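You operate a simulated robot arm through the tools that you are given. There is no shell and no other tool.

The job below is to be done with a simulated robot arm. You get a single attempt, and the scene is never put back.

JOB
Share out the steel dice on the packing table. At the end: the black case stands where the white carton stood; the 4 steel die from the packing table is on top of the black bobbin on the packing table; the yellow round brush from the packing table stands on top of the black heel block; the 3 steel die from the packing table is on the silver steel plate; the white carton from the packing table stands on top of the yellow can (marked "WAX"); whatever was shut is shut again. Leave all else as you found it, and nothing knocked over.

It is judged by the outcome, as a careful person would: the job done as asked, and still so three seconds after it is handed in. It fails if anything else is knocked over, pushed out of place, dropped, spilled or broken.

ROBOT AND FRAMES
A 6-joint arm with a two-finger parallel gripper, fixed in place. Base frame: the origin is on the floor under the middle of its stand, x ahead of it, y to its left, z up; the work surface is at about z = 0.84. Readings come in m, rad, newtons and seconds.
With the tool pointing down near the work surface it reaches from about 0.34 to 0.76 m from the base axis. Its first joint turns from -1.152 to 1.152 rad. Payload 2.45 kg.
The tool frame sits at the grasp point between the pads (the TCP): z along the fingers, y along the line on which they close. The tips reach 0.024 m beyond it. The gripper opens to 0.068 m. The fingers are 0.017 m wide and 0.01 m thick; the gripper's body (0.04 by 0.07 m) begins 0.041 m behind the TCP.
Orientation is that of the tool frame in the base frame, as a unit quaternion [w, x, y, z]. With the fingers straight down and closing along the base's y, the tool's x points along the base's -x, its y along +y and its z along -z.

CONTROLS
- The arm moves only by the tool servo_tool. Its argument "moves" is a list of rows, each a list of 7 numbers: the shift along the tool's x, y, z in m, then the turn, a rotation vector about the tool's x, y, z in rad, then the opening, from 0 (shut) to 1 (fully open). In form: [[dx, dy, dz, wx, wy, wz, fingers], ...]. A call has 1 to 20 rows; each row shifts and turns the commanded pose from where the row before left it, along the tool's axes as they then stand. Each row takes 0.2 s and may step no farther than 0.05 m and 0.15 rad from the row before; otherwise, or with a gripper value out of range, the whole call is refused. Where a pose cannot be reached the arm comes as near as it can. A force on the tool above 40 N (or 10 N above the force at the start of the call, whichever is more), or a blocked arm, ends the call early, and 0.2 s more pass. The fingers move at their own pace (about 0.108 m/s each) and stop on an object; they squeeze with about 27 N. The grip force told is the motor's: it shows also when the fingers shut on nothing. Time passes only in rows, and 0.2 s behind the last, so rows that do not move let the fingers close. It gives the time, the measured TCP pose, the force on the tool (base axes), the opening and the grip force at its end, in the units of the frame above (readings bear some noise), with the torque about the TCP (base axes, N m) and any sound that the robot's microphone picked up.
- Cameras (640 x 400 px; columns grow to the right, rows downward): "scene" is fixed at [0.1506, 0.4028, 1.4651]; the picture's right is [-0.89, -0.46, 0.00], its down [-0.25, 0.49, -0.84] and it looks along [0.38, -0.74, -0.55] (base axes); focal length 362 px, centre (320, 200). "wrist" rides on the gripper at [0.084, 0.011, -0.075] in the tool frame; the picture's right is [-0.13, 0.99, 0.00], its down [-0.60, -0.08, -0.79] and it looks along [-0.79, -0.10, 0.61] (tool axes); focal length 251 px, centre (320, 200).
- grab_frame(camera): a new picture of that camera. It takes no simulated time.
- measure_at(camera, pixels): for up to 12 pixels [column, row] of the newest picture of that camera ("zoom" is the newest enlarged one), the place [x, y, z] in the base frame of the surface seen there, good to about 0.002 m. It takes no simulated time.
- close_up(camera, box): a new picture of the part [left, top, right, bottom] of that camera's present view, enlarged. It takes no simulated time.
- hand_in(): hands the job in; it is judged then, once.

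Open the gripper and draw the arm clear of the work before you hand the job in, unless the task says otherwise.

The tools are called after ">>>" as a command line: name --pt "numbers of a row" for each row, then --argument value for the rest, lists and objects as JSON in quotes. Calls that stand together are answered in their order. servo_tool: Moves the arm, as the interface text tells. Its arguments: {"type":"object","properties":{"moves":{"type":"array"}},"required":["moves"]} The other tools are called the same way: grab_frame (camera) takes a picture; measure_at (camera, pixels) gives the place of the surface under pixels of a picture; close_up (camera, box) takes an enlarged picture of a part of a camera's view; hand_in () hands the job in.

At the start:

```text
time: 0.0
tcp_pos: [0.411, -0.147, 1.1392]
tcp_rot: [0.0, 0.0, 1.0, 0.001]
ft_force: [-0.2, -0.1, 0.3]
wrist_torque: [-0.01, 0.0, 0.01]
gripper_width: 0.0678
gripper_force: 0.0
```

scene: 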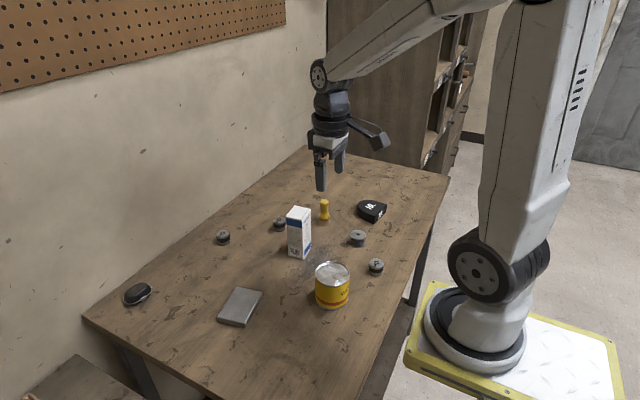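
wrist: 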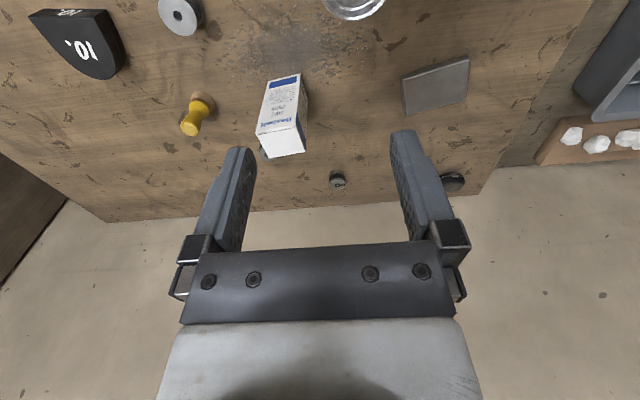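

The overview shows a white carton near (299,232), a yellow can at (332,285), a plate at (240,307), a brush at (324,209), and several small round things. I'll take enlarged views to identify each one.

>>> close_up --camera "scene" --box '[200, 180, 400, 305]'

>>> close_up --camera "scene" --box '[100, 220, 300, 345]'

>>> close_up --camera "scene" --box '[300, 180, 420, 255]'

>>> close_up --camera "wrist" --box '[0, 0, 320, 200]'

>>> close_up --camera "wrist" --box '[320, 0, 640, 200]'

```text
3.20 times, centred on (300, 242) of scene
```

zoom: 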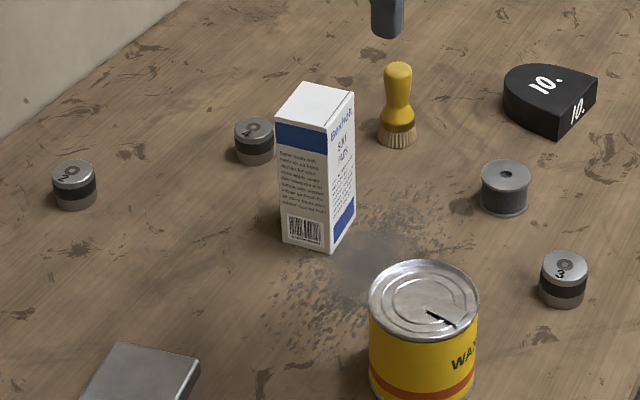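

```text
3.20 times, centred on (200, 282) of scene
```

zoom: 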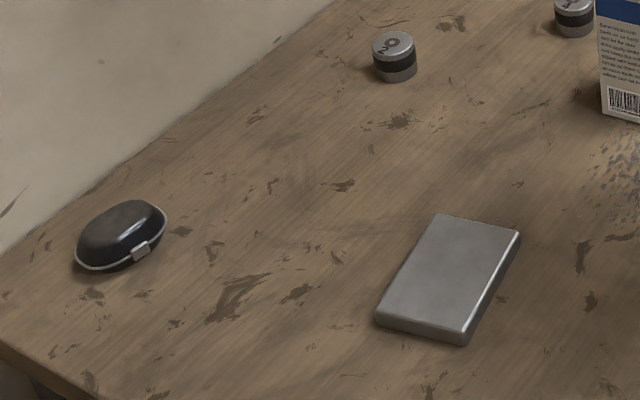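

```text
5.33 times, centred on (360, 218) of scene
```

zoom: 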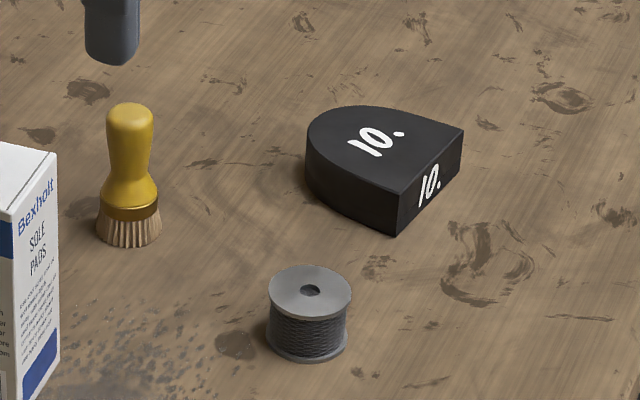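

```text
2.00 times, centred on (160, 100) of wrist
```

zoom: 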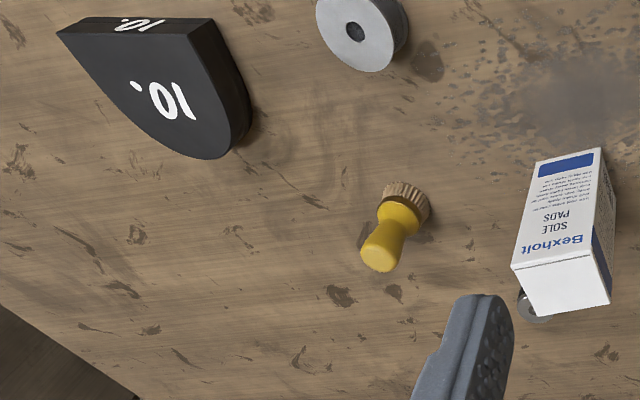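

```text
2.00 times, centred on (480, 100) of wrist
```

zoom: 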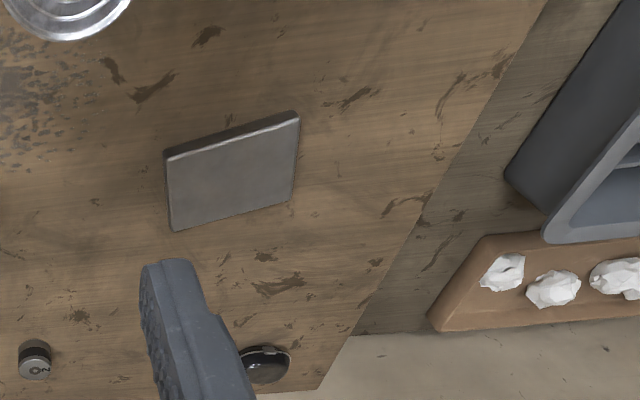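

The dice at (223,237) and (376,266) look marked "2" and "3"; I zoom tightly on each die's face and on the black case at (138,293).

>>> close_up --camera "scene" --box '[264, 210, 296, 230]'

>>> close_up --camera "scene" --box '[207, 226, 239, 246]'

>>> close_up --camera "scene" --box '[360, 256, 392, 276]'

>>> close_up --camera "scene" --box '[110, 275, 166, 310]'

>>> close_up --camera "scene" --box '[300, 250, 364, 310]'

>>> close_up --camera "scene" --box '[0, 330, 112, 400]'

>>> close_up --camera "wrist" --box '[300, 150, 380, 200]'

>>> close_up --camera "scene" --box '[400, 20, 500, 180]'

```text
16.00 times, centred on (280, 220) of scene
```

zoom: 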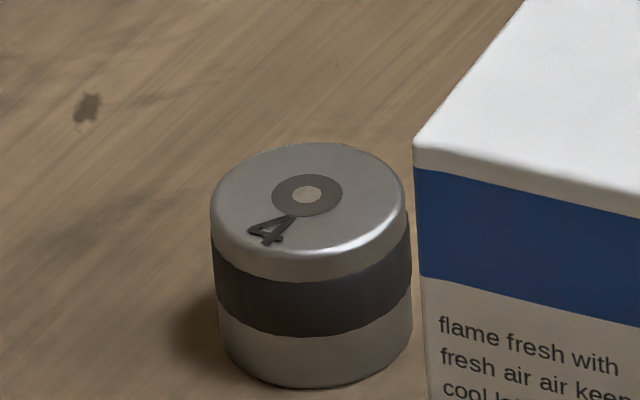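

```text
16.00 times, centred on (223, 236) of scene
```

zoom: 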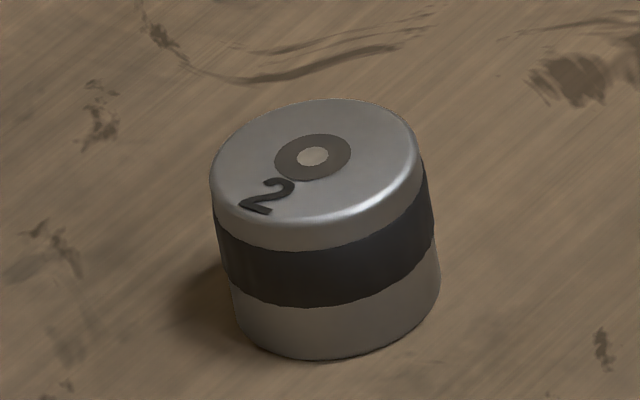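

```text
16.00 times, centred on (376, 266) of scene
```

zoom: 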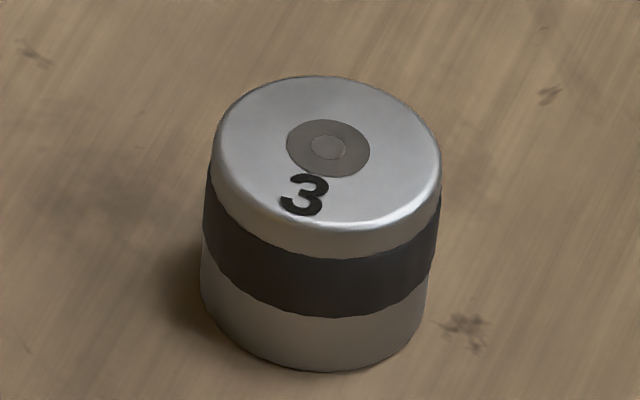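

```text
11.43 times, centred on (138, 292) of scene
```

zoom: 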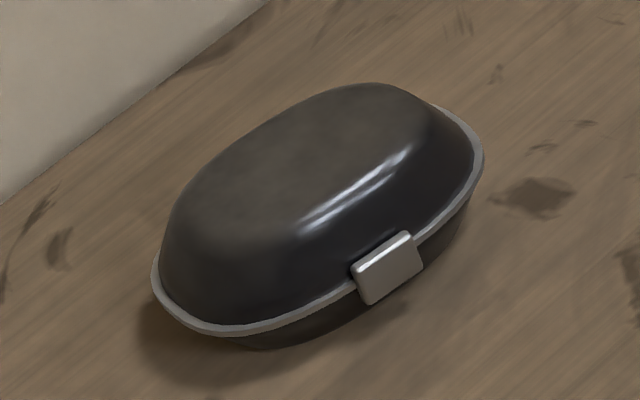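

```text
6.67 times, centred on (332, 280) of scene
```

zoom: 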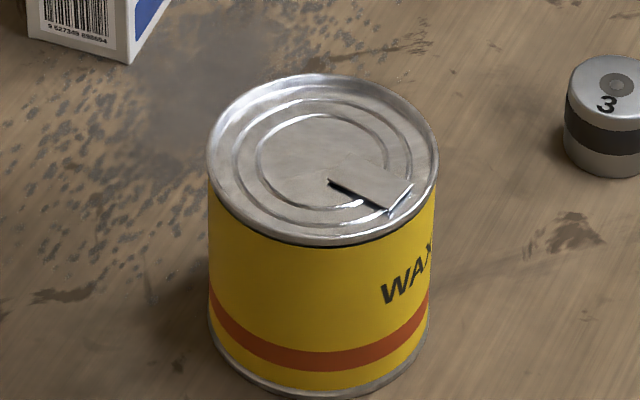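

```text
5.71 times, centred on (56, 365) of scene
```

zoom: 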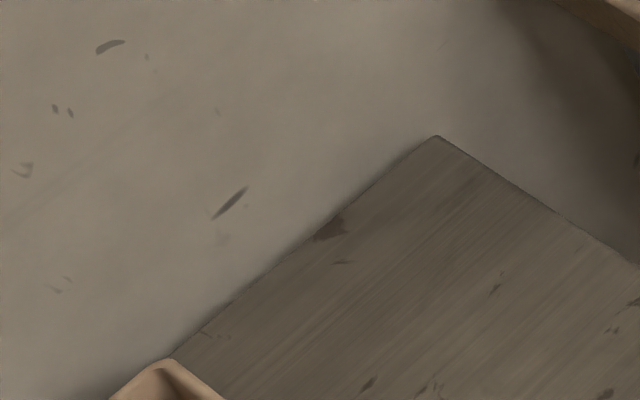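

```text
8.00 times, centred on (340, 175) of wrist
```

zoom: 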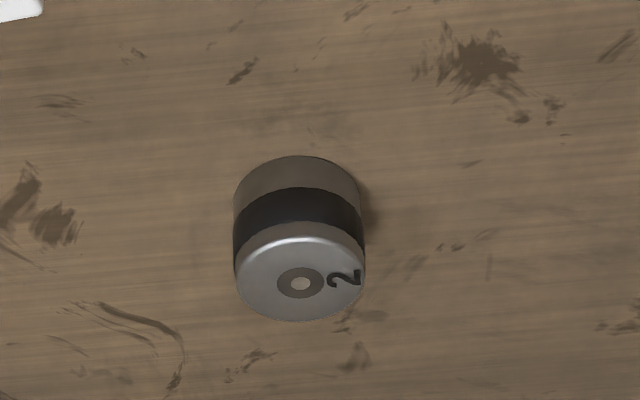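

```text
2.50 times, centred on (450, 100) of scene
```

zoom: 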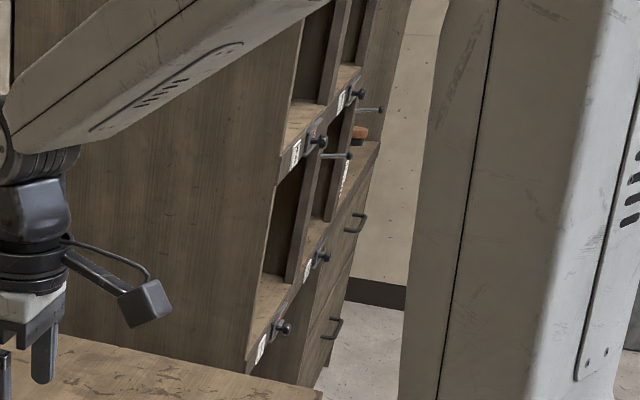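

The dice are: 4 at (279,222), 2 at (223,237), 3 at (376,266); the case at (138,293) is shut. Now I measure the surfaces of every object in the scene picture.

>>> grab_frame --camera "scene"

>>> measure_at --camera "scene" --pixels '[[299, 211], [289, 215], [297, 206], [310, 209], [301, 218], [303, 257], [289, 254], [311, 243], [279, 219], [376, 262], [223, 233], [357, 233]]'

>>> measure_at --camera "scene" --pixels '[[332, 272], [317, 270], [347, 270], [332, 263], [332, 283], [324, 201], [324, 217], [370, 206], [361, 205], [385, 205], [374, 215], [374, 221]]'

>>> measure_at --camera "scene" --pixels '[[240, 305], [238, 288], [262, 292], [245, 323], [218, 319], [138, 290], [145, 297], [124, 298], [151, 287], [138, 283], [200, 290], [300, 300]]'

```text
taken
```

scene: 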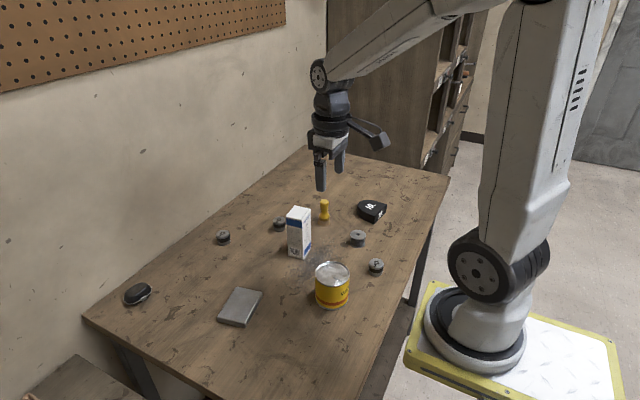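

```text
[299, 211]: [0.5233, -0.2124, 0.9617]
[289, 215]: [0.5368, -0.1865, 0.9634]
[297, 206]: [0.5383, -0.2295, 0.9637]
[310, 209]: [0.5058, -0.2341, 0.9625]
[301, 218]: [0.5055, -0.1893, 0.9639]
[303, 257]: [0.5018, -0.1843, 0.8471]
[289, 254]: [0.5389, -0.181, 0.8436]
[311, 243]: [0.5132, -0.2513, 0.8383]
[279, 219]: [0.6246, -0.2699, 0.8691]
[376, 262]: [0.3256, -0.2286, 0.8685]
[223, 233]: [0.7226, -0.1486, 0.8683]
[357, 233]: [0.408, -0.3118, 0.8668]
```

```text
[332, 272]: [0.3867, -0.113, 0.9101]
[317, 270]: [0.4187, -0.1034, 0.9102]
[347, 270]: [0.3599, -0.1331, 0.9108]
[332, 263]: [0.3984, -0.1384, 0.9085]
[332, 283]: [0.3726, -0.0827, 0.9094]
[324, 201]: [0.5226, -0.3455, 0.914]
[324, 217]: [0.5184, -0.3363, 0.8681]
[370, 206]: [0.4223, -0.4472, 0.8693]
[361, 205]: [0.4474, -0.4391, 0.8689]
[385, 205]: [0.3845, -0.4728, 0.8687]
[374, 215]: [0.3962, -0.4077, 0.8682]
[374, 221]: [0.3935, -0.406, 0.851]
```

```text
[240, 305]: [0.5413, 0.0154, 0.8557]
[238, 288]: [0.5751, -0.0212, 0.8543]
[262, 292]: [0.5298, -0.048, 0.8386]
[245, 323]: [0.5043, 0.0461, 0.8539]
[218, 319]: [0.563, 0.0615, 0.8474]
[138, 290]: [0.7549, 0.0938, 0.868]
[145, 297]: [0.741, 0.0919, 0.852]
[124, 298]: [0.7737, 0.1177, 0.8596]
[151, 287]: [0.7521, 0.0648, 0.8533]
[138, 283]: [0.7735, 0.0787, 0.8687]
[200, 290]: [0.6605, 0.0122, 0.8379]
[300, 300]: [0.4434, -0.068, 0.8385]
```

Table is at z≈0.838, carton top ≈0.963, can rim ≈0.910, block top ≈0.869. I enlarge the carton and can to find exact corners.

>>> close_up --camera "scene" --box '[276, 200, 324, 230]'

>>> measure_at --camera "zoom" --pixels '[[155, 180], [310, 240], [475, 130], [320, 90], [240, 210], [400, 185], [330, 160]]'

>>> close_up --camera "scene" --box '[308, 256, 356, 286]'

>>> measure_at --camera "zoom" --pixels '[[100, 190], [545, 190], [320, 75], [330, 355], [320, 170], [280, 230], [350, 225], [430, 260], [480, 275], [470, 300], [200, 180], [420, 140]]'

```text
13.33 times, centred on (300, 215) of scene
```

zoom: 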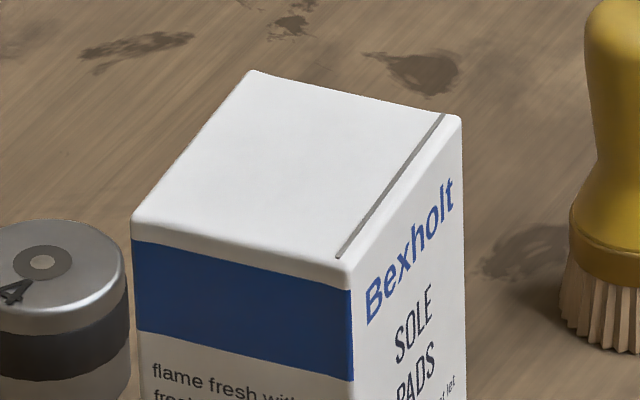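

```text
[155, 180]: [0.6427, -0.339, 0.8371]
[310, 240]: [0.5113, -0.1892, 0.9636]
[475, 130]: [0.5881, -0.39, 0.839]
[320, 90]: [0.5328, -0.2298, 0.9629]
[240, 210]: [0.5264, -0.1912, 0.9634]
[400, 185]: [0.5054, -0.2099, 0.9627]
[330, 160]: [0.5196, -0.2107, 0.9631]
```

```text
13.33 times, centred on (332, 271) of scene
```

zoom: 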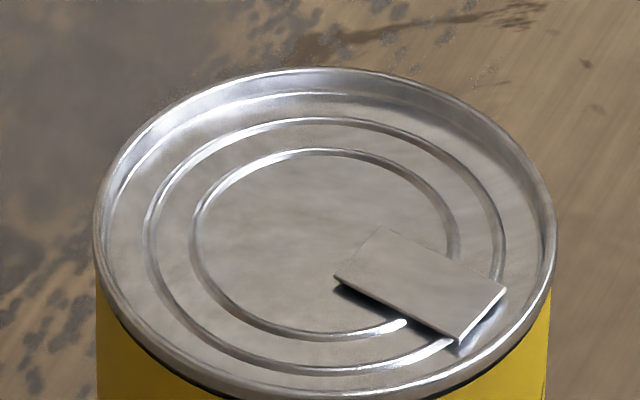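

```text
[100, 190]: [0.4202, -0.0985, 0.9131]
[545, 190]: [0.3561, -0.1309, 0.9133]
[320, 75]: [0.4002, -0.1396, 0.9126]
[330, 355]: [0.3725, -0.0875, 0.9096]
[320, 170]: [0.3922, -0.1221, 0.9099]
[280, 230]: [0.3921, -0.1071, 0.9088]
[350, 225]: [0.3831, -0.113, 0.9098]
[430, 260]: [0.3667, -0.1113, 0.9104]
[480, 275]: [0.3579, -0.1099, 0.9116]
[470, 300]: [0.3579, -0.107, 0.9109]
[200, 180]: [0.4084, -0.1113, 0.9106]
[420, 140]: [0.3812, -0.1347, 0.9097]
```

Can centre ≈ (0.388,-0.115), radius ≈0.036, rim 0.913. I measure the carton's four top corners more exactly in a fresh zoom, and dice/bobbin/brush details too.

>>> close_up --camera "scene" --box '[276, 200, 324, 230]'

>>> measure_at --camera "zoom" --pixels '[[142, 222], [345, 275], [452, 122], [258, 80], [135, 232], [350, 290], [200, 250], [280, 270], [250, 270], [380, 270], [420, 210], [450, 160]]'

>>> close_up --camera "scene" --box '[340, 222, 376, 250]'

>>> measure_at --camera "zoom" --pixels '[[320, 150], [318, 200], [180, 190], [460, 190], [320, 120], [320, 260], [320, 330], [200, 250]]'

```text
13.33 times, centred on (300, 215) of scene
```

zoom: 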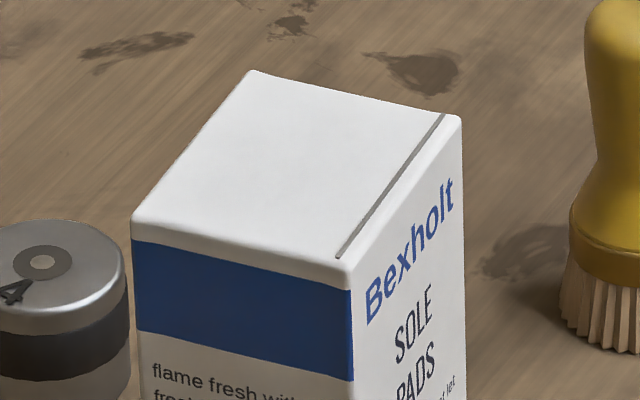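

```text
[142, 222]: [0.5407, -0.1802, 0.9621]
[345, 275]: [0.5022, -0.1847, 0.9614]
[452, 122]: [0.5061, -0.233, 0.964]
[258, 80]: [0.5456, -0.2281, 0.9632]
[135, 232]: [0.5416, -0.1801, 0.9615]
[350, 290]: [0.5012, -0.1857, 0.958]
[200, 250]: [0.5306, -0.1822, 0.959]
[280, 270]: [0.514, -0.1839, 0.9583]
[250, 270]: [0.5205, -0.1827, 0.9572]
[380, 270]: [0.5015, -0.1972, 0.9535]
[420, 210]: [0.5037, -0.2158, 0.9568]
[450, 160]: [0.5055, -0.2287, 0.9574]
```

```text
14.29 times, centred on (358, 236) of scene
```

zoom: 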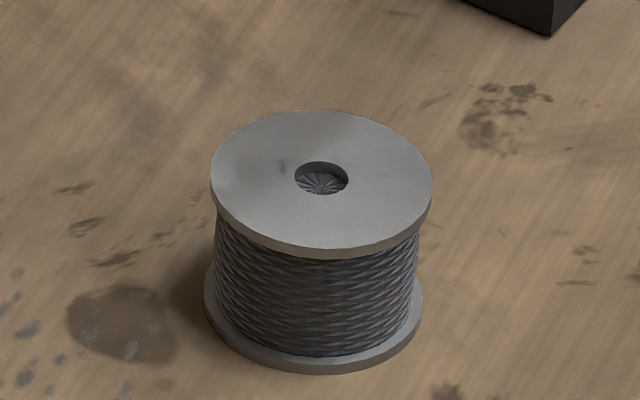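

```text
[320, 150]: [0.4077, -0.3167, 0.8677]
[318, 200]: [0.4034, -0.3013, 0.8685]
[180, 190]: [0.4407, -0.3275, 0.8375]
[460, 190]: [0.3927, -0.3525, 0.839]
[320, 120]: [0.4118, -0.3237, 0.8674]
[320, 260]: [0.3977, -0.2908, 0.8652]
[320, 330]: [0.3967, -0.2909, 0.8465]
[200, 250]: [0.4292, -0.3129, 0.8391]
```

Carton centre ≈ (0.5235,-0.207), yaw ≈0.11 rad, about 0.041×0.050. Now the case, the plate and the heel block in detail.

>>> close_up --camera "scene" --box '[110, 275, 166, 310]'

>>> measure_at --camera "zoom" --pixels '[[165, 280], [172, 310], [240, 330], [350, 290], [388, 270], [470, 190], [478, 150], [380, 90], [250, 150], [320, 170], [300, 230], [250, 345]]'

>>> close_up --camera "scene" --box '[208, 280, 272, 332]'

>>> measure_at --camera "zoom" --pixels '[[105, 300], [290, 370], [300, 330], [530, 110], [540, 90], [300, 75], [120, 280], [320, 200], [200, 250], [420, 150], [280, 300], [350, 100]]'

>>> close_up --camera "scene" --box '[344, 192, 400, 228]'

>>> measure_at --camera "zoom" --pixels '[[160, 150], [200, 110], [300, 100], [450, 130], [470, 140], [340, 250], [200, 200], [330, 170], [355, 290], [350, 245], [240, 220], [400, 190]]'

```text
11.43 times, centred on (138, 292) of scene
```

zoom: 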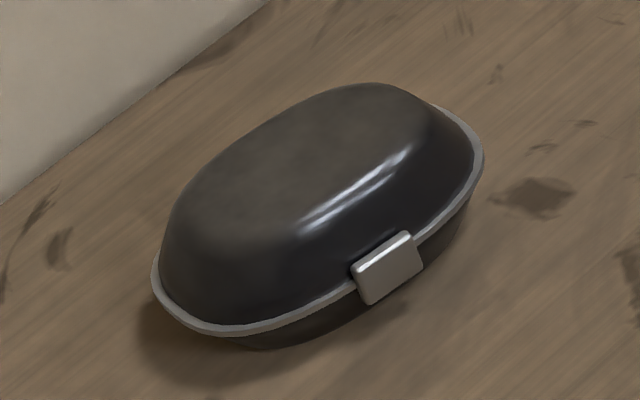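

```text
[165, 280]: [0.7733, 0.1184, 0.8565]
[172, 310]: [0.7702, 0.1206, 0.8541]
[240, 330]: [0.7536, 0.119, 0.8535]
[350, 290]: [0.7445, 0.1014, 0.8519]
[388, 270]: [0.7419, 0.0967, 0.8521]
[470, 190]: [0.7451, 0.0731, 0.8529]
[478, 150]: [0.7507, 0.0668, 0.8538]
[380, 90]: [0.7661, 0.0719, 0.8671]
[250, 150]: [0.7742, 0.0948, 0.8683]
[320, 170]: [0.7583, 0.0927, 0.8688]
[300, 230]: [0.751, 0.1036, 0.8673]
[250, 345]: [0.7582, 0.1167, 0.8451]
```

```text
7.69 times, centred on (240, 306) of scene
```

zoom: 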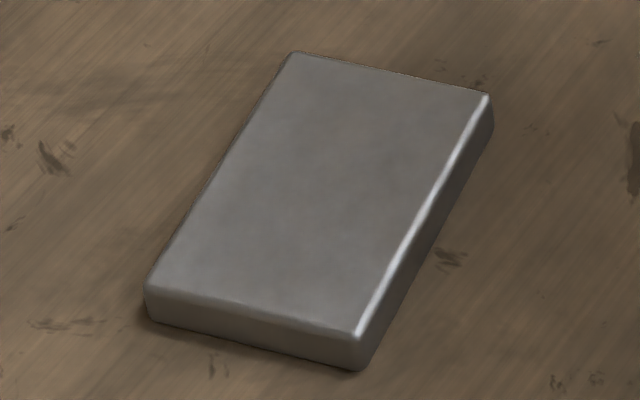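

```text
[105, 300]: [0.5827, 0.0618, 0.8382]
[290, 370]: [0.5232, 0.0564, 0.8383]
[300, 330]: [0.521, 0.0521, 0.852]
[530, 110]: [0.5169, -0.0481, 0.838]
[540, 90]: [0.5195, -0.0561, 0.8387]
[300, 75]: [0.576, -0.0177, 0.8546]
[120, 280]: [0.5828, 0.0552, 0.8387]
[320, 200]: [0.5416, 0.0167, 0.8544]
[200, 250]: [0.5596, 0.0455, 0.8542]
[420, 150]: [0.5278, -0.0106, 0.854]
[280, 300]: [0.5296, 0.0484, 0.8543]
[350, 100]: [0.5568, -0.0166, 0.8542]
```

```text
11.11 times, centred on (372, 210) of scene
```

zoom: 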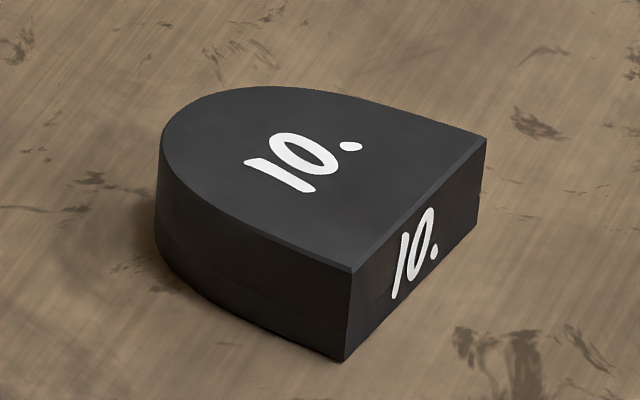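

```text
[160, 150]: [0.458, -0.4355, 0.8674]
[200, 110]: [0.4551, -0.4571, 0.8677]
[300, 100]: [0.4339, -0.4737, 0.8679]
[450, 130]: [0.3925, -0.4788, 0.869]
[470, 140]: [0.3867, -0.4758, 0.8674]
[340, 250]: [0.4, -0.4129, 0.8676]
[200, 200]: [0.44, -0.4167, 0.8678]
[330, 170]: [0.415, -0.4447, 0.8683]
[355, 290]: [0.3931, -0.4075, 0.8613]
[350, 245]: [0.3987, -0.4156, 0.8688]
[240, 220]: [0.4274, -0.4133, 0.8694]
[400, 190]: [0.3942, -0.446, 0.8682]
```

The heel block top is flat at z≈0.868 with centre about (0.418,-0.444). Next I measure the brush handle and the dice tops in zoomed views.

>>> close_up --camera "scene" --box '[306, 194, 342, 224]'

>>> measure_at --camera "zoom" --pixels '[[320, 100], [320, 120], [320, 160], [320, 200], [320, 250], [320, 310], [320, 340], [240, 310], [400, 310], [270, 160], [370, 160], [320, 380]]'

>>> close_up --camera "scene" --box '[360, 256, 392, 276]'

>>> measure_at --camera "zoom" --pixels '[[328, 148], [230, 140], [430, 170], [320, 85], [320, 215], [320, 290], [320, 350], [215, 220], [435, 230]]'

>>> close_up --camera "scene" --box '[264, 210, 296, 230]'

>>> measure_at --camera "zoom" --pixels '[[305, 195], [220, 200], [395, 200], [305, 150], [305, 260], [310, 310], [310, 360], [225, 280], [400, 290]]'

```text
13.33 times, centred on (324, 209) of scene
```

zoom: 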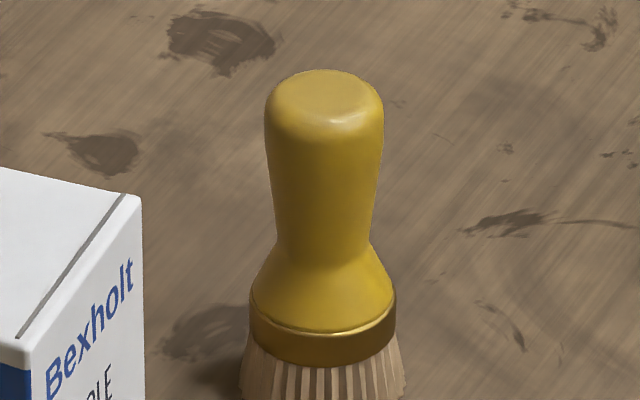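

```text
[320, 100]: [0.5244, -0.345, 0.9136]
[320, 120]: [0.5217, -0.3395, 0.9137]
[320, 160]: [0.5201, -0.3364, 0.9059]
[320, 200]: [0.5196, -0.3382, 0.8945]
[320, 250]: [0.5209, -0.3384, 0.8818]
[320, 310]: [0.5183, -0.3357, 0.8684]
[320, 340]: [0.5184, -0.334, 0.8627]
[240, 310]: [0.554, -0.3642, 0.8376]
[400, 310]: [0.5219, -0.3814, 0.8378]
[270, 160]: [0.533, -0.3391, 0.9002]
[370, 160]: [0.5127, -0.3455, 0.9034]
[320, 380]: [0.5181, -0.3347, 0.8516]
```

```text
16.00 times, centred on (376, 266) of scene
```

zoom: 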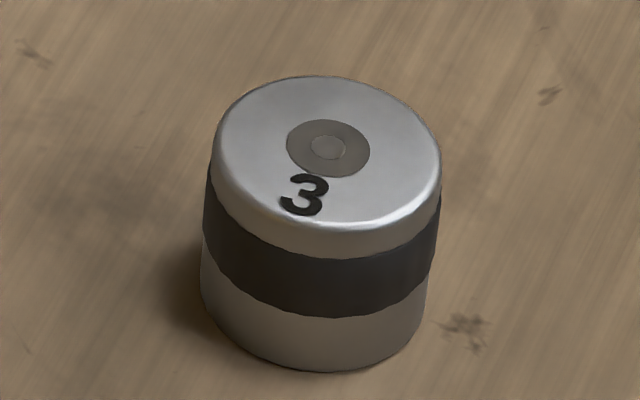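

```text
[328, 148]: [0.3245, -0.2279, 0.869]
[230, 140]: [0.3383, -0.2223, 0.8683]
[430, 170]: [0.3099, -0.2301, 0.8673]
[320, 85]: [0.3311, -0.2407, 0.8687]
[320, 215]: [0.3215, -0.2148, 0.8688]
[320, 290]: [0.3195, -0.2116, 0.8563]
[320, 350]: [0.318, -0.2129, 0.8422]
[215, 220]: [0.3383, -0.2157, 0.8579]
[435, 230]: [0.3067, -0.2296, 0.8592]
```

```text
16.00 times, centred on (280, 220) of scene
```

zoom: 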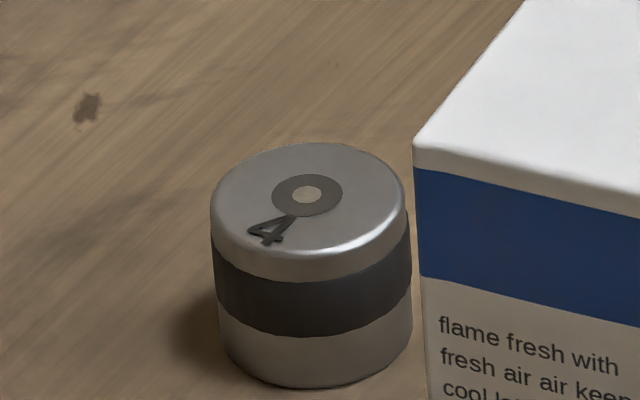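

```text
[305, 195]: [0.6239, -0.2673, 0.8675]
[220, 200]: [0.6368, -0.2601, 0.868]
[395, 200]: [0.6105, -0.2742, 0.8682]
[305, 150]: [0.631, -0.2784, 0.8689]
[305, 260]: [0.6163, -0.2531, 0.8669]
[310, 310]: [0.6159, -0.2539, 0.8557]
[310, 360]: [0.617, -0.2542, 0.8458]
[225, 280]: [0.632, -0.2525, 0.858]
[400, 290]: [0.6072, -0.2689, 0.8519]
```

Brush axis ≈ (0.523,-0.345), top 0.9137; dice are 0.032 wide with tops at 0.8685; bobbin axis ≈ (0.405,-0.3075). I start with the brush: move above it at z = 1.0 with the fingers open.

>>> servo_tool --pt "-0.014 -0.0248 0.0174 0 0 0 1" --pt "-0.014 -0.0248 0.0174 0 0 0 1" --pt "-0.014 -0.0248 0.0174 0 0 0 1" --pt "-0.014 -0.0248 0.0174 0 0 0 1" --pt "-0.014 -0.0248 0.0174 0 0 0 1" --pt "-0.014 -0.0248 0.0174 0 0 0 1" --pt "-0.014 -0.0248 0.0174 0 0 0 1" --pt "-0.014 -0.0248 0.0174 0 0 0 1" --pt "0 0 0 0 0 0 1" --pt "0 0 0 0 0 0 1"

>>> grab_frame --camera "wrist"

>>> grab_frame --camera "scene"

```text
time: 2.2
tcp_pos: [0.5257, -0.344, 0.9992]
tcp_rot: [0.0, 0.0, 1.0, -0.001]
ft_force: [-0.4, -0.5, -0.1]
wrist_torque: [0.0, 0.0, -0.02]
gripper_width: 0.0679
gripper_force: 0.0
```

```text
taken
```

wrist: 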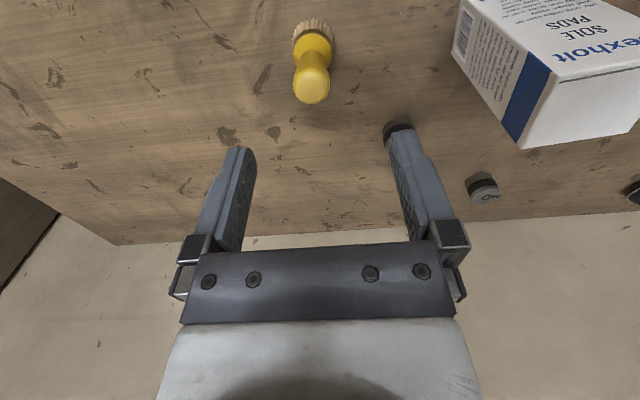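

```text
taken
```

scene: 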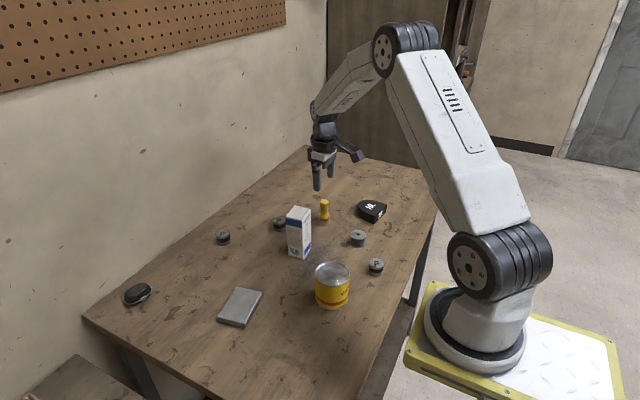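

The arm stands over the brush at (0.5257,-0.344,0.999). I measure the brush top in the wrist view at (312,88) to check the centring.

>>> measure_at --camera "wrist" --pixels '[[312, 92], [311, 80], [298, 85], [327, 85], [313, 60], [300, 60], [326, 60], [480, 185], [398, 125]]'

```text
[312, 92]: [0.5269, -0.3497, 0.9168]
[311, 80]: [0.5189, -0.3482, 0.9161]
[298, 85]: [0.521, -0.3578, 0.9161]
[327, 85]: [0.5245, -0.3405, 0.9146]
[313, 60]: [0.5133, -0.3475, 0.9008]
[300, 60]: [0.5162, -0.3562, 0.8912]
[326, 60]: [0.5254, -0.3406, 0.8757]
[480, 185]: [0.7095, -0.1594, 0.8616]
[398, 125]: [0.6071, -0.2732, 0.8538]
```

The brush axis reads (0.523,-0.347) from both cameras. I lower to z ≈0.897 with the fingers straddling the handle, and close.

>>> servo_tool --pt "0 -0.0005 0.0204 0 0 0 1" --pt "0 -0.0005 0.0204 0 0 0 1" --pt "0 -0.0005 0.0204 0 0 0 1" --pt "0 0 0.0204 0 0 0 1" --pt "0 0 0.0204 0 0 0 1" --pt "0 0 0 0 0 0 1" --pt "0 0 0 0 0 0 1"

>>> grab_frame --camera "wrist"

```text
time: 3.8
tcp_pos: [0.5225, -0.3455, 0.897]
tcp_rot: [0.0, 0.0, 1.0, 0.0]
ft_force: [-0.2, 0.2, -0.4]
wrist_torque: [0.02, -0.01, 0.0]
gripper_width: 0.0679
gripper_force: 0.1
```

```text
taken
```

wrist: 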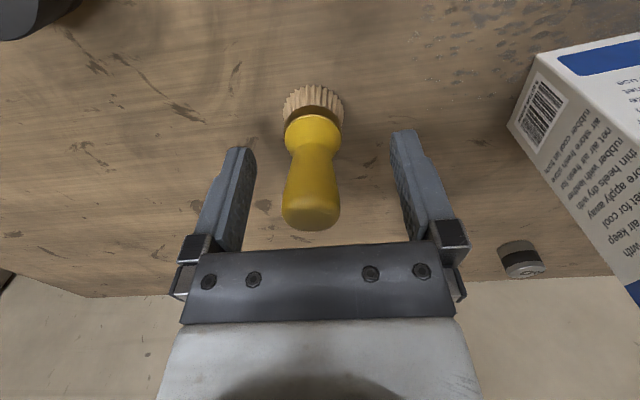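

The handle is between the fingers, nearly centred. I close the gripper and then read the grip.

>>> servo_tool --pt "0 0 0 0 0 0 0.5" --pt "0 0 0 0 0 0 0.35" --pt "0 0 0 0 0 0 0.0" --pt "0 0 0 0 0 0 0.0" --pt "0 0 0 0 0 0 0.0"

>>> grab_frame --camera "wrist"

```text
time: 5.0
tcp_pos: [0.5232, -0.3454, 0.8965]
tcp_rot: [0.001, 0.0, 1.0, 0.001]
ft_force: [-0.3, -1.4, -0.4]
wrist_torque: [0.0, 0.01, -0.03]
gripper_width: 0.0231
gripper_force: 27.0
```

```text
taken
```

wrist: 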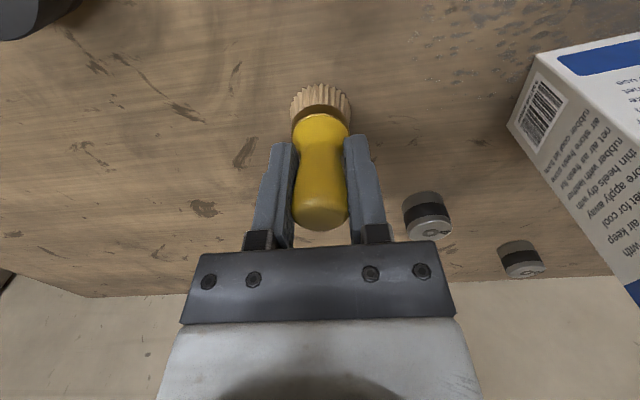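

The brush is held (opening 0.023, 27 N). I lift 0.10 m straight up and move over the heel block at (0.422,-0.443).

>>> servo_tool --pt "0 0 -0.01 0 0 0 0" --pt "0 0 -0.02 0 0 0 0" --pt "0 0 -0.025 0 0 0 0" --pt "0 0 -0.025 0 0 0 0" --pt "0 0 -0.02 0 0 0 0" --pt "0.015 -0.015 0 0 0 0 0" --pt "0.02 -0.02 0 0 0 0 0" --pt "0.02 -0.02 0 0 0 0 0" --pt "0.02 -0.02 0 0 0 0 0" --pt "0.016 -0.013 0 0 0 0 0" --pt "0.01 -0.008 0 0 0 0 0" --pt "0 0 0 0 0 0 0" --pt "0 0 0 0 0 0 0"

>>> grab_frame --camera "wrist"

>>> grab_frame --camera "scene"

```text
time: 7.8
tcp_pos: [0.422, -0.4435, 0.9986]
tcp_rot: [-0.001, -0.001, 1.0, 0.0]
ft_force: [0.0, 0.4, 0.1]
wrist_torque: [0.0, -0.03, 0.0]
gripper_width: 0.0232
gripper_force: 27.3
```

```text
taken
```

wrist: 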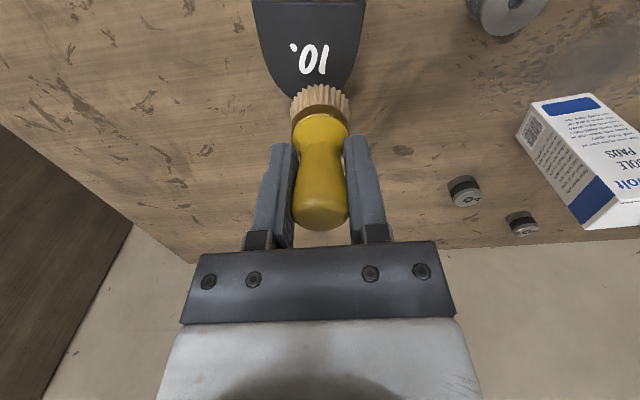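

```text
taken
```

scene: 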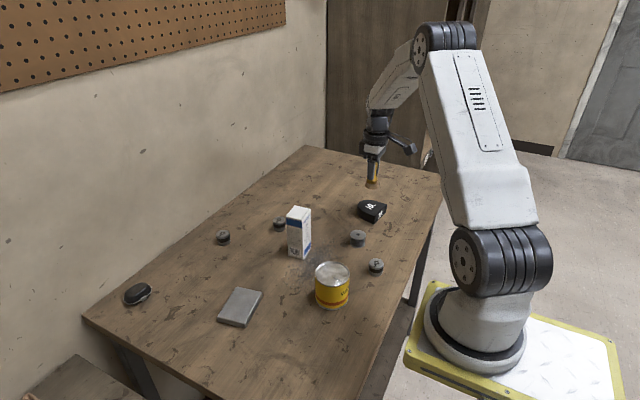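

The brush hangs straight over the block. I lower to about 4 mm above contact first and check the view.

>>> servo_tool --pt "0 0 0.02 0 0 0 0" --pt "0 0 0.02 0 0 0 0" --pt "0 0 0.015 0 0 0 0" --pt "0 0 0.01 0 0 0 0" --pt "0 0 0 0 0 0 0" --pt "0 0 0 0 0 0 0"

>>> close_up --camera "scene" --box '[340, 160, 412, 230]'

>>> grab_frame --camera "wrist"

```text
time: 9.2
tcp_pos: [0.4225, -0.4414, 0.9304]
tcp_rot: [0.0, 0.0, 1.0, 0.001]
ft_force: [-0.1, -1.4, -0.8]
wrist_torque: [-0.01, -0.02, 0.0]
gripper_width: 0.023
gripper_force: 26.8
```

```text
5.71 times, centred on (376, 195) of scene
```

zoom: 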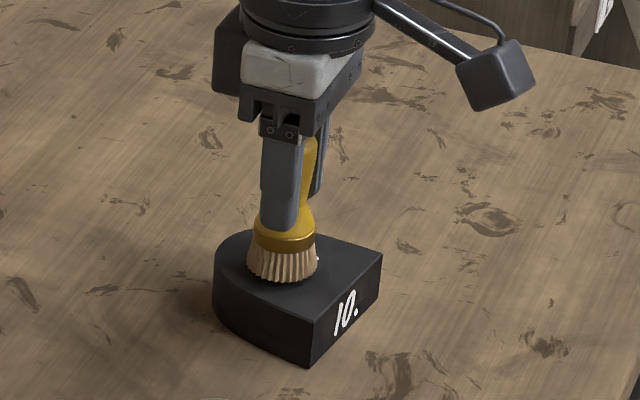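

```text
taken
```

wrist: 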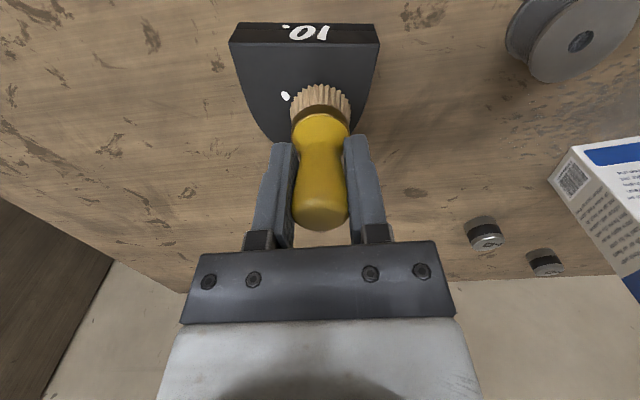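

The brush is over the middle of the block's top, about 3 mm above it. I lower slowly and watch the force.

>>> servo_tool --pt "0 0 0.001 0 0 0 0" --pt "0 0 0.001 0 0 0 0" --pt "0 0 0.001 0 0 0 0" --pt "0 0 0 0 0 0 0"

>>> close_up --camera "scene" --box '[352, 190, 392, 230]'

```text
time: 10.2
tcp_pos: [0.4218, -0.4409, 0.9281]
tcp_rot: [-0.001, 0.001, 1.0, 0.0]
ft_force: [0.7, 0.7, -0.7]
wrist_torque: [-0.02, 0.0, -0.01]
gripper_width: 0.0231
gripper_force: 27.4
```

```text
10.00 times, centred on (372, 210) of scene
```

zoom: 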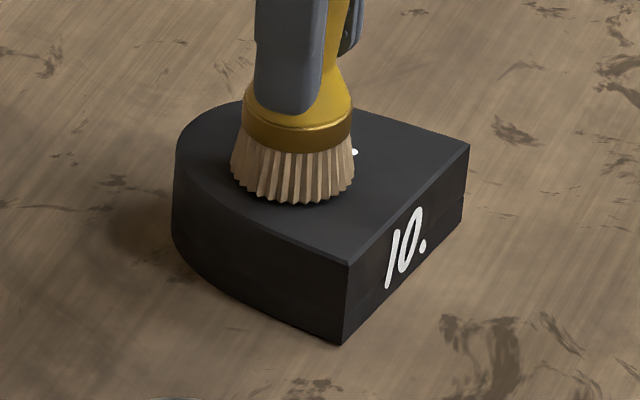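

No clear contact force yet. I step down another 1.5 mm and read again.

>>> servo_tool --pt "0 0 0.0008 0 0 0 0" --pt "0 0 0.0007 0 0 0 0" --pt "0 0 0 0 0 0 0"

```text
time: 11.0
tcp_pos: [0.4213, -0.4412, 0.9265]
tcp_rot: [0.0, 0.001, 1.0, -0.001]
ft_force: [0.1, -0.3, 0.1]
wrist_torque: [-0.01, -0.03, 0.02]
gripper_width: 0.0229
gripper_force: 27.0
```

>>> servo_tool --pt "0 0 0.0006 0 0 0 0" --pt "0 0 0.0006 0 0 0 0" --pt "0 0 0 0 0 0 0"

>>> close_up --camera "scene" --box '[360, 198, 384, 218]'

```text
time: 11.8
tcp_pos: [0.4229, -0.4412, 0.9271]
tcp_rot: [0.0, -0.001, 1.0, 0.0]
ft_force: [-2.7, 0.7, 3.5]
wrist_torque: [0.04, 0.1, 0.02]
gripper_width: 0.0231
gripper_force: 27.0
```

```text
16.00 times, centred on (372, 208) of scene
```

zoom: 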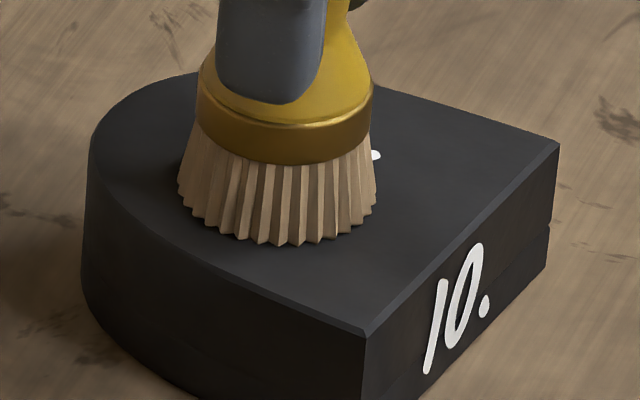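

Contact shows (3.5 N upward), and the bristles rest on the block. I open the fingers and rise straight up.

>>> servo_tool --pt "0 0 0 0 0 0 0.4" --pt "0 0 0 0 0 0 0.6" --pt "0 0 0 0 0 0 1" --pt "0 0 0 0 0 0 1" --pt "0 0 -0.01 0 0 0 1" --pt "0 0 -0.02 0 0 0 1" --pt "0 0 -0.03 0 0 0 1" --pt "0 0 -0.03 0 0 0 1" --pt "0 0 0 0 0 0 1"

>>> close_up --camera "scene" --box '[340, 160, 412, 230]'

>>> grab_frame --camera "wrist"

```text
time: 13.8
tcp_pos: [0.4221, -0.4414, 1.0161]
tcp_rot: [0.0, 0.0, 1.0, -0.001]
ft_force: [-1.1, 0.0, 0.4]
wrist_torque: [-0.01, 0.01, -0.01]
gripper_width: 0.0679
gripper_force: 0.1
```

```text
5.71 times, centred on (376, 195) of scene
```

zoom: 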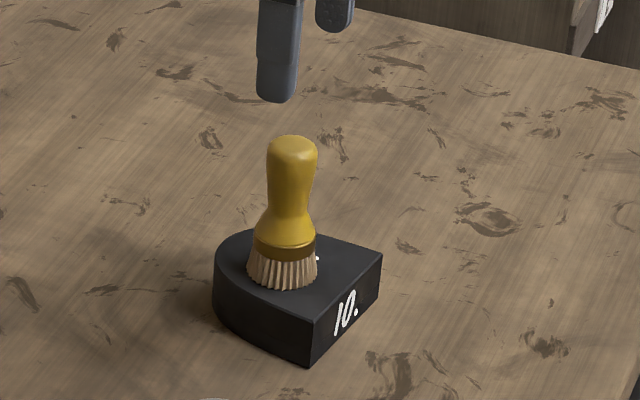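

```text
taken
```

wrist: 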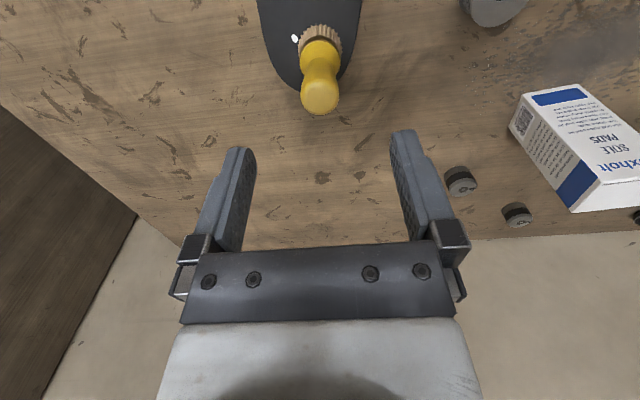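

The brush stands on the block. Next is the 4 die: I move over (0.624,-0.268) at z≈1.017, then turn 45° so the wrist camera swings away from the carton.

>>> servo_tool --pt "-0.02525 0.0219 0 0 0 0 1" --pt "-0.02525 0.0219 0 0 0 0 1" --pt "-0.02525 0.0219 0 0 0 0 1" --pt "-0.02525 0.0219 0 0 0 0 1" --pt "-0.02525 0.0219 0 0 0 0 1" --pt "-0.02525 0.0219 0 0 0 0 1" --pt "-0.02525 0.0219 0 0 0 0 1" --pt "-0.02525 0.0219 0 0 0 0 1" --pt "0 0 0 0 0 -0.1309 1" --pt "0 0 0 0 0 -0.1309 1" --pt "0 0 0 0 0 -0.1309 1" --pt "0 0 0 0 0 -0.1309 1" --pt "0 0 0 0 0 -0.1309 1" --pt "0 0 0 0 0 -0.1309 1" --pt "0 0 0 0 0 0 1" --pt "0 0 0 0 0 0 1"

>>> grab_frame --camera "wrist"

>>> grab_frame --camera "scene"

```text
time: 17.2
tcp_pos: [0.623, -0.2671, 1.0164]
tcp_rot: [-0.001, -0.384, 0.923, -0.001]
ft_force: [0.3, -0.3, -0.4]
wrist_torque: [-0.01, -0.05, 0.01]
gripper_width: 0.0678
gripper_force: 0.1
```

```text
taken
```

wrist: 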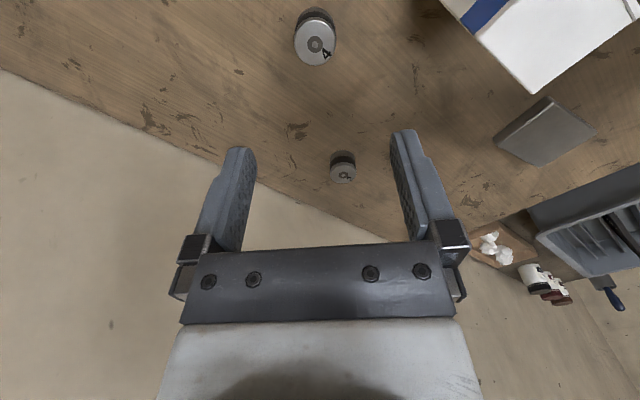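

```text
taken
```

scene: 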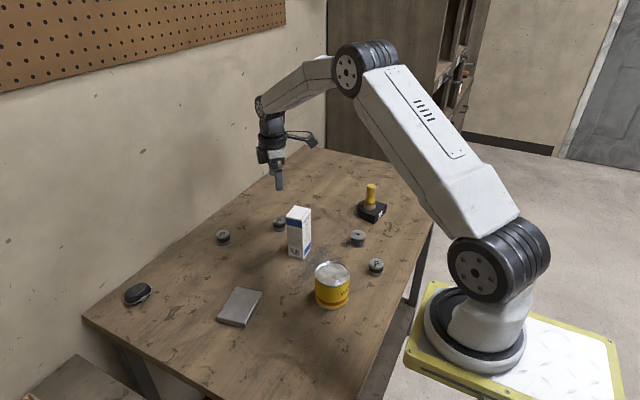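

The camera has swung clear, and the 4 die is at (316,45) in the wrist view. I measure its top to fine-tune the position.

>>> measure_at --camera "wrist" --pixels '[[316, 45], [298, 45], [333, 47], [316, 60], [316, 28], [343, 174]]'

>>> measure_at --camera "scene" --pixels '[[279, 219], [280, 220], [371, 187], [371, 208]]'

```text
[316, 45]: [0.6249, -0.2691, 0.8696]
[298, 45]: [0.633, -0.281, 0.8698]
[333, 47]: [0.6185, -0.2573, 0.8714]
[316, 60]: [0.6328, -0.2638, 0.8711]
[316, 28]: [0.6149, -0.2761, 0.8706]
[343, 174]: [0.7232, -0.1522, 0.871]
```

```text
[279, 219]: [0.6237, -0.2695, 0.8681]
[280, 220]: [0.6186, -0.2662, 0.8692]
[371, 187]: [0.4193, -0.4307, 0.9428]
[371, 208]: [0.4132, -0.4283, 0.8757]
```

The die's centre reads (0.6245,-0.269), within 1 mm of the tool axis. I descend to z≈0.866, leaving the fingertips about 3 mm above the table.

>>> servo_tool --pt "0 -0.001 0.025 0 0 0 1" --pt "0 0 0.03 0 0 0 1" --pt "0 0 0.03 0 0 0 1" --pt "0 0 0.025 0 0 0 1" --pt "0 0 0.02 0 0 0 1" --pt "0 0 0.012 0 0 0 1" --pt "0 0 0.0093 0 0 0 1" --pt "0 0 0 0 0 0 1" --pt "0 0 0 0 0 0 1"

>>> grab_frame --camera "wrist"

>>> close_up --camera "scene" --box '[230, 150, 350, 260]'

```text
time: 19.2
tcp_pos: [0.6241, -0.2678, 0.8651]
tcp_rot: [0.0, -0.383, 0.924, 0.0]
ft_force: [0.3, 0.0, 0.5]
wrist_torque: [0.03, -0.03, -0.03]
gripper_width: 0.0678
gripper_force: 0.0
```

```text
taken
```

wrist: 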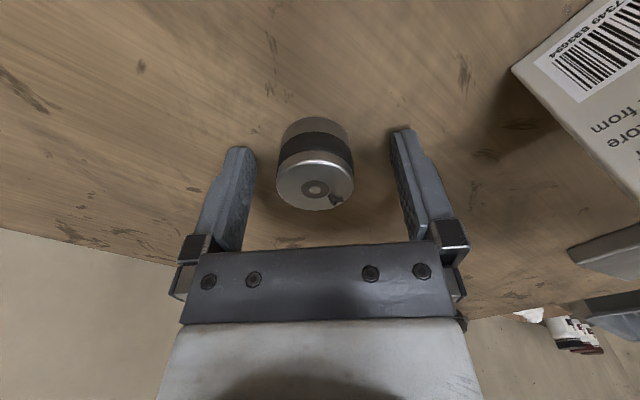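

```text
3.64 times, centred on (290, 205) of scene
```

zoom: 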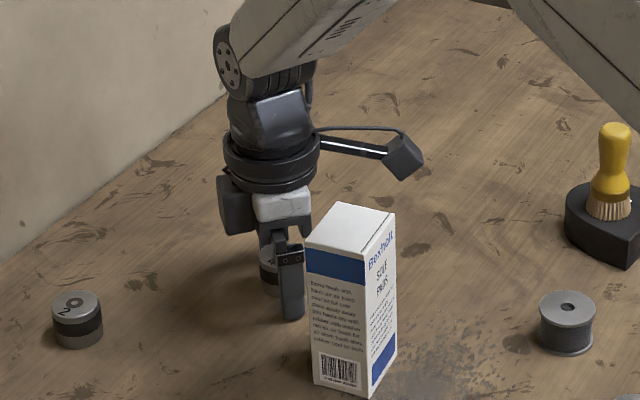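

The die sits between the open fingers with the carton clear. I close on it and check the grip.

>>> servo_tool --pt "0 0 0 0 0 0 0.6" --pt "0 0 0 0 0 0 0.5" --pt "0 0 0 0 0 0 0.0" --pt "0 0 0 0 0 0 0.0" --pt "0 0 0 0 0 0 0.0"

>>> grab_frame --camera "wrist"

```text
time: 20.4
tcp_pos: [0.624, -0.2691, 0.8645]
tcp_rot: [0.0, -0.382, 0.924, 0.0]
ft_force: [-0.8, -1.2, 1.3]
wrist_torque: [0.02, 0.05, 0.0]
gripper_width: 0.0333
gripper_force: 27.3
```

```text
taken
```

wrist: 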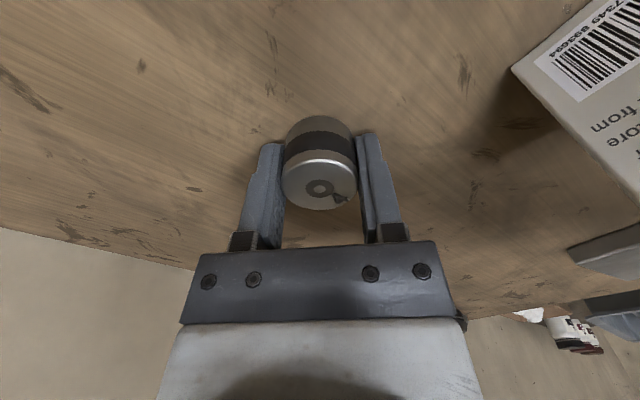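

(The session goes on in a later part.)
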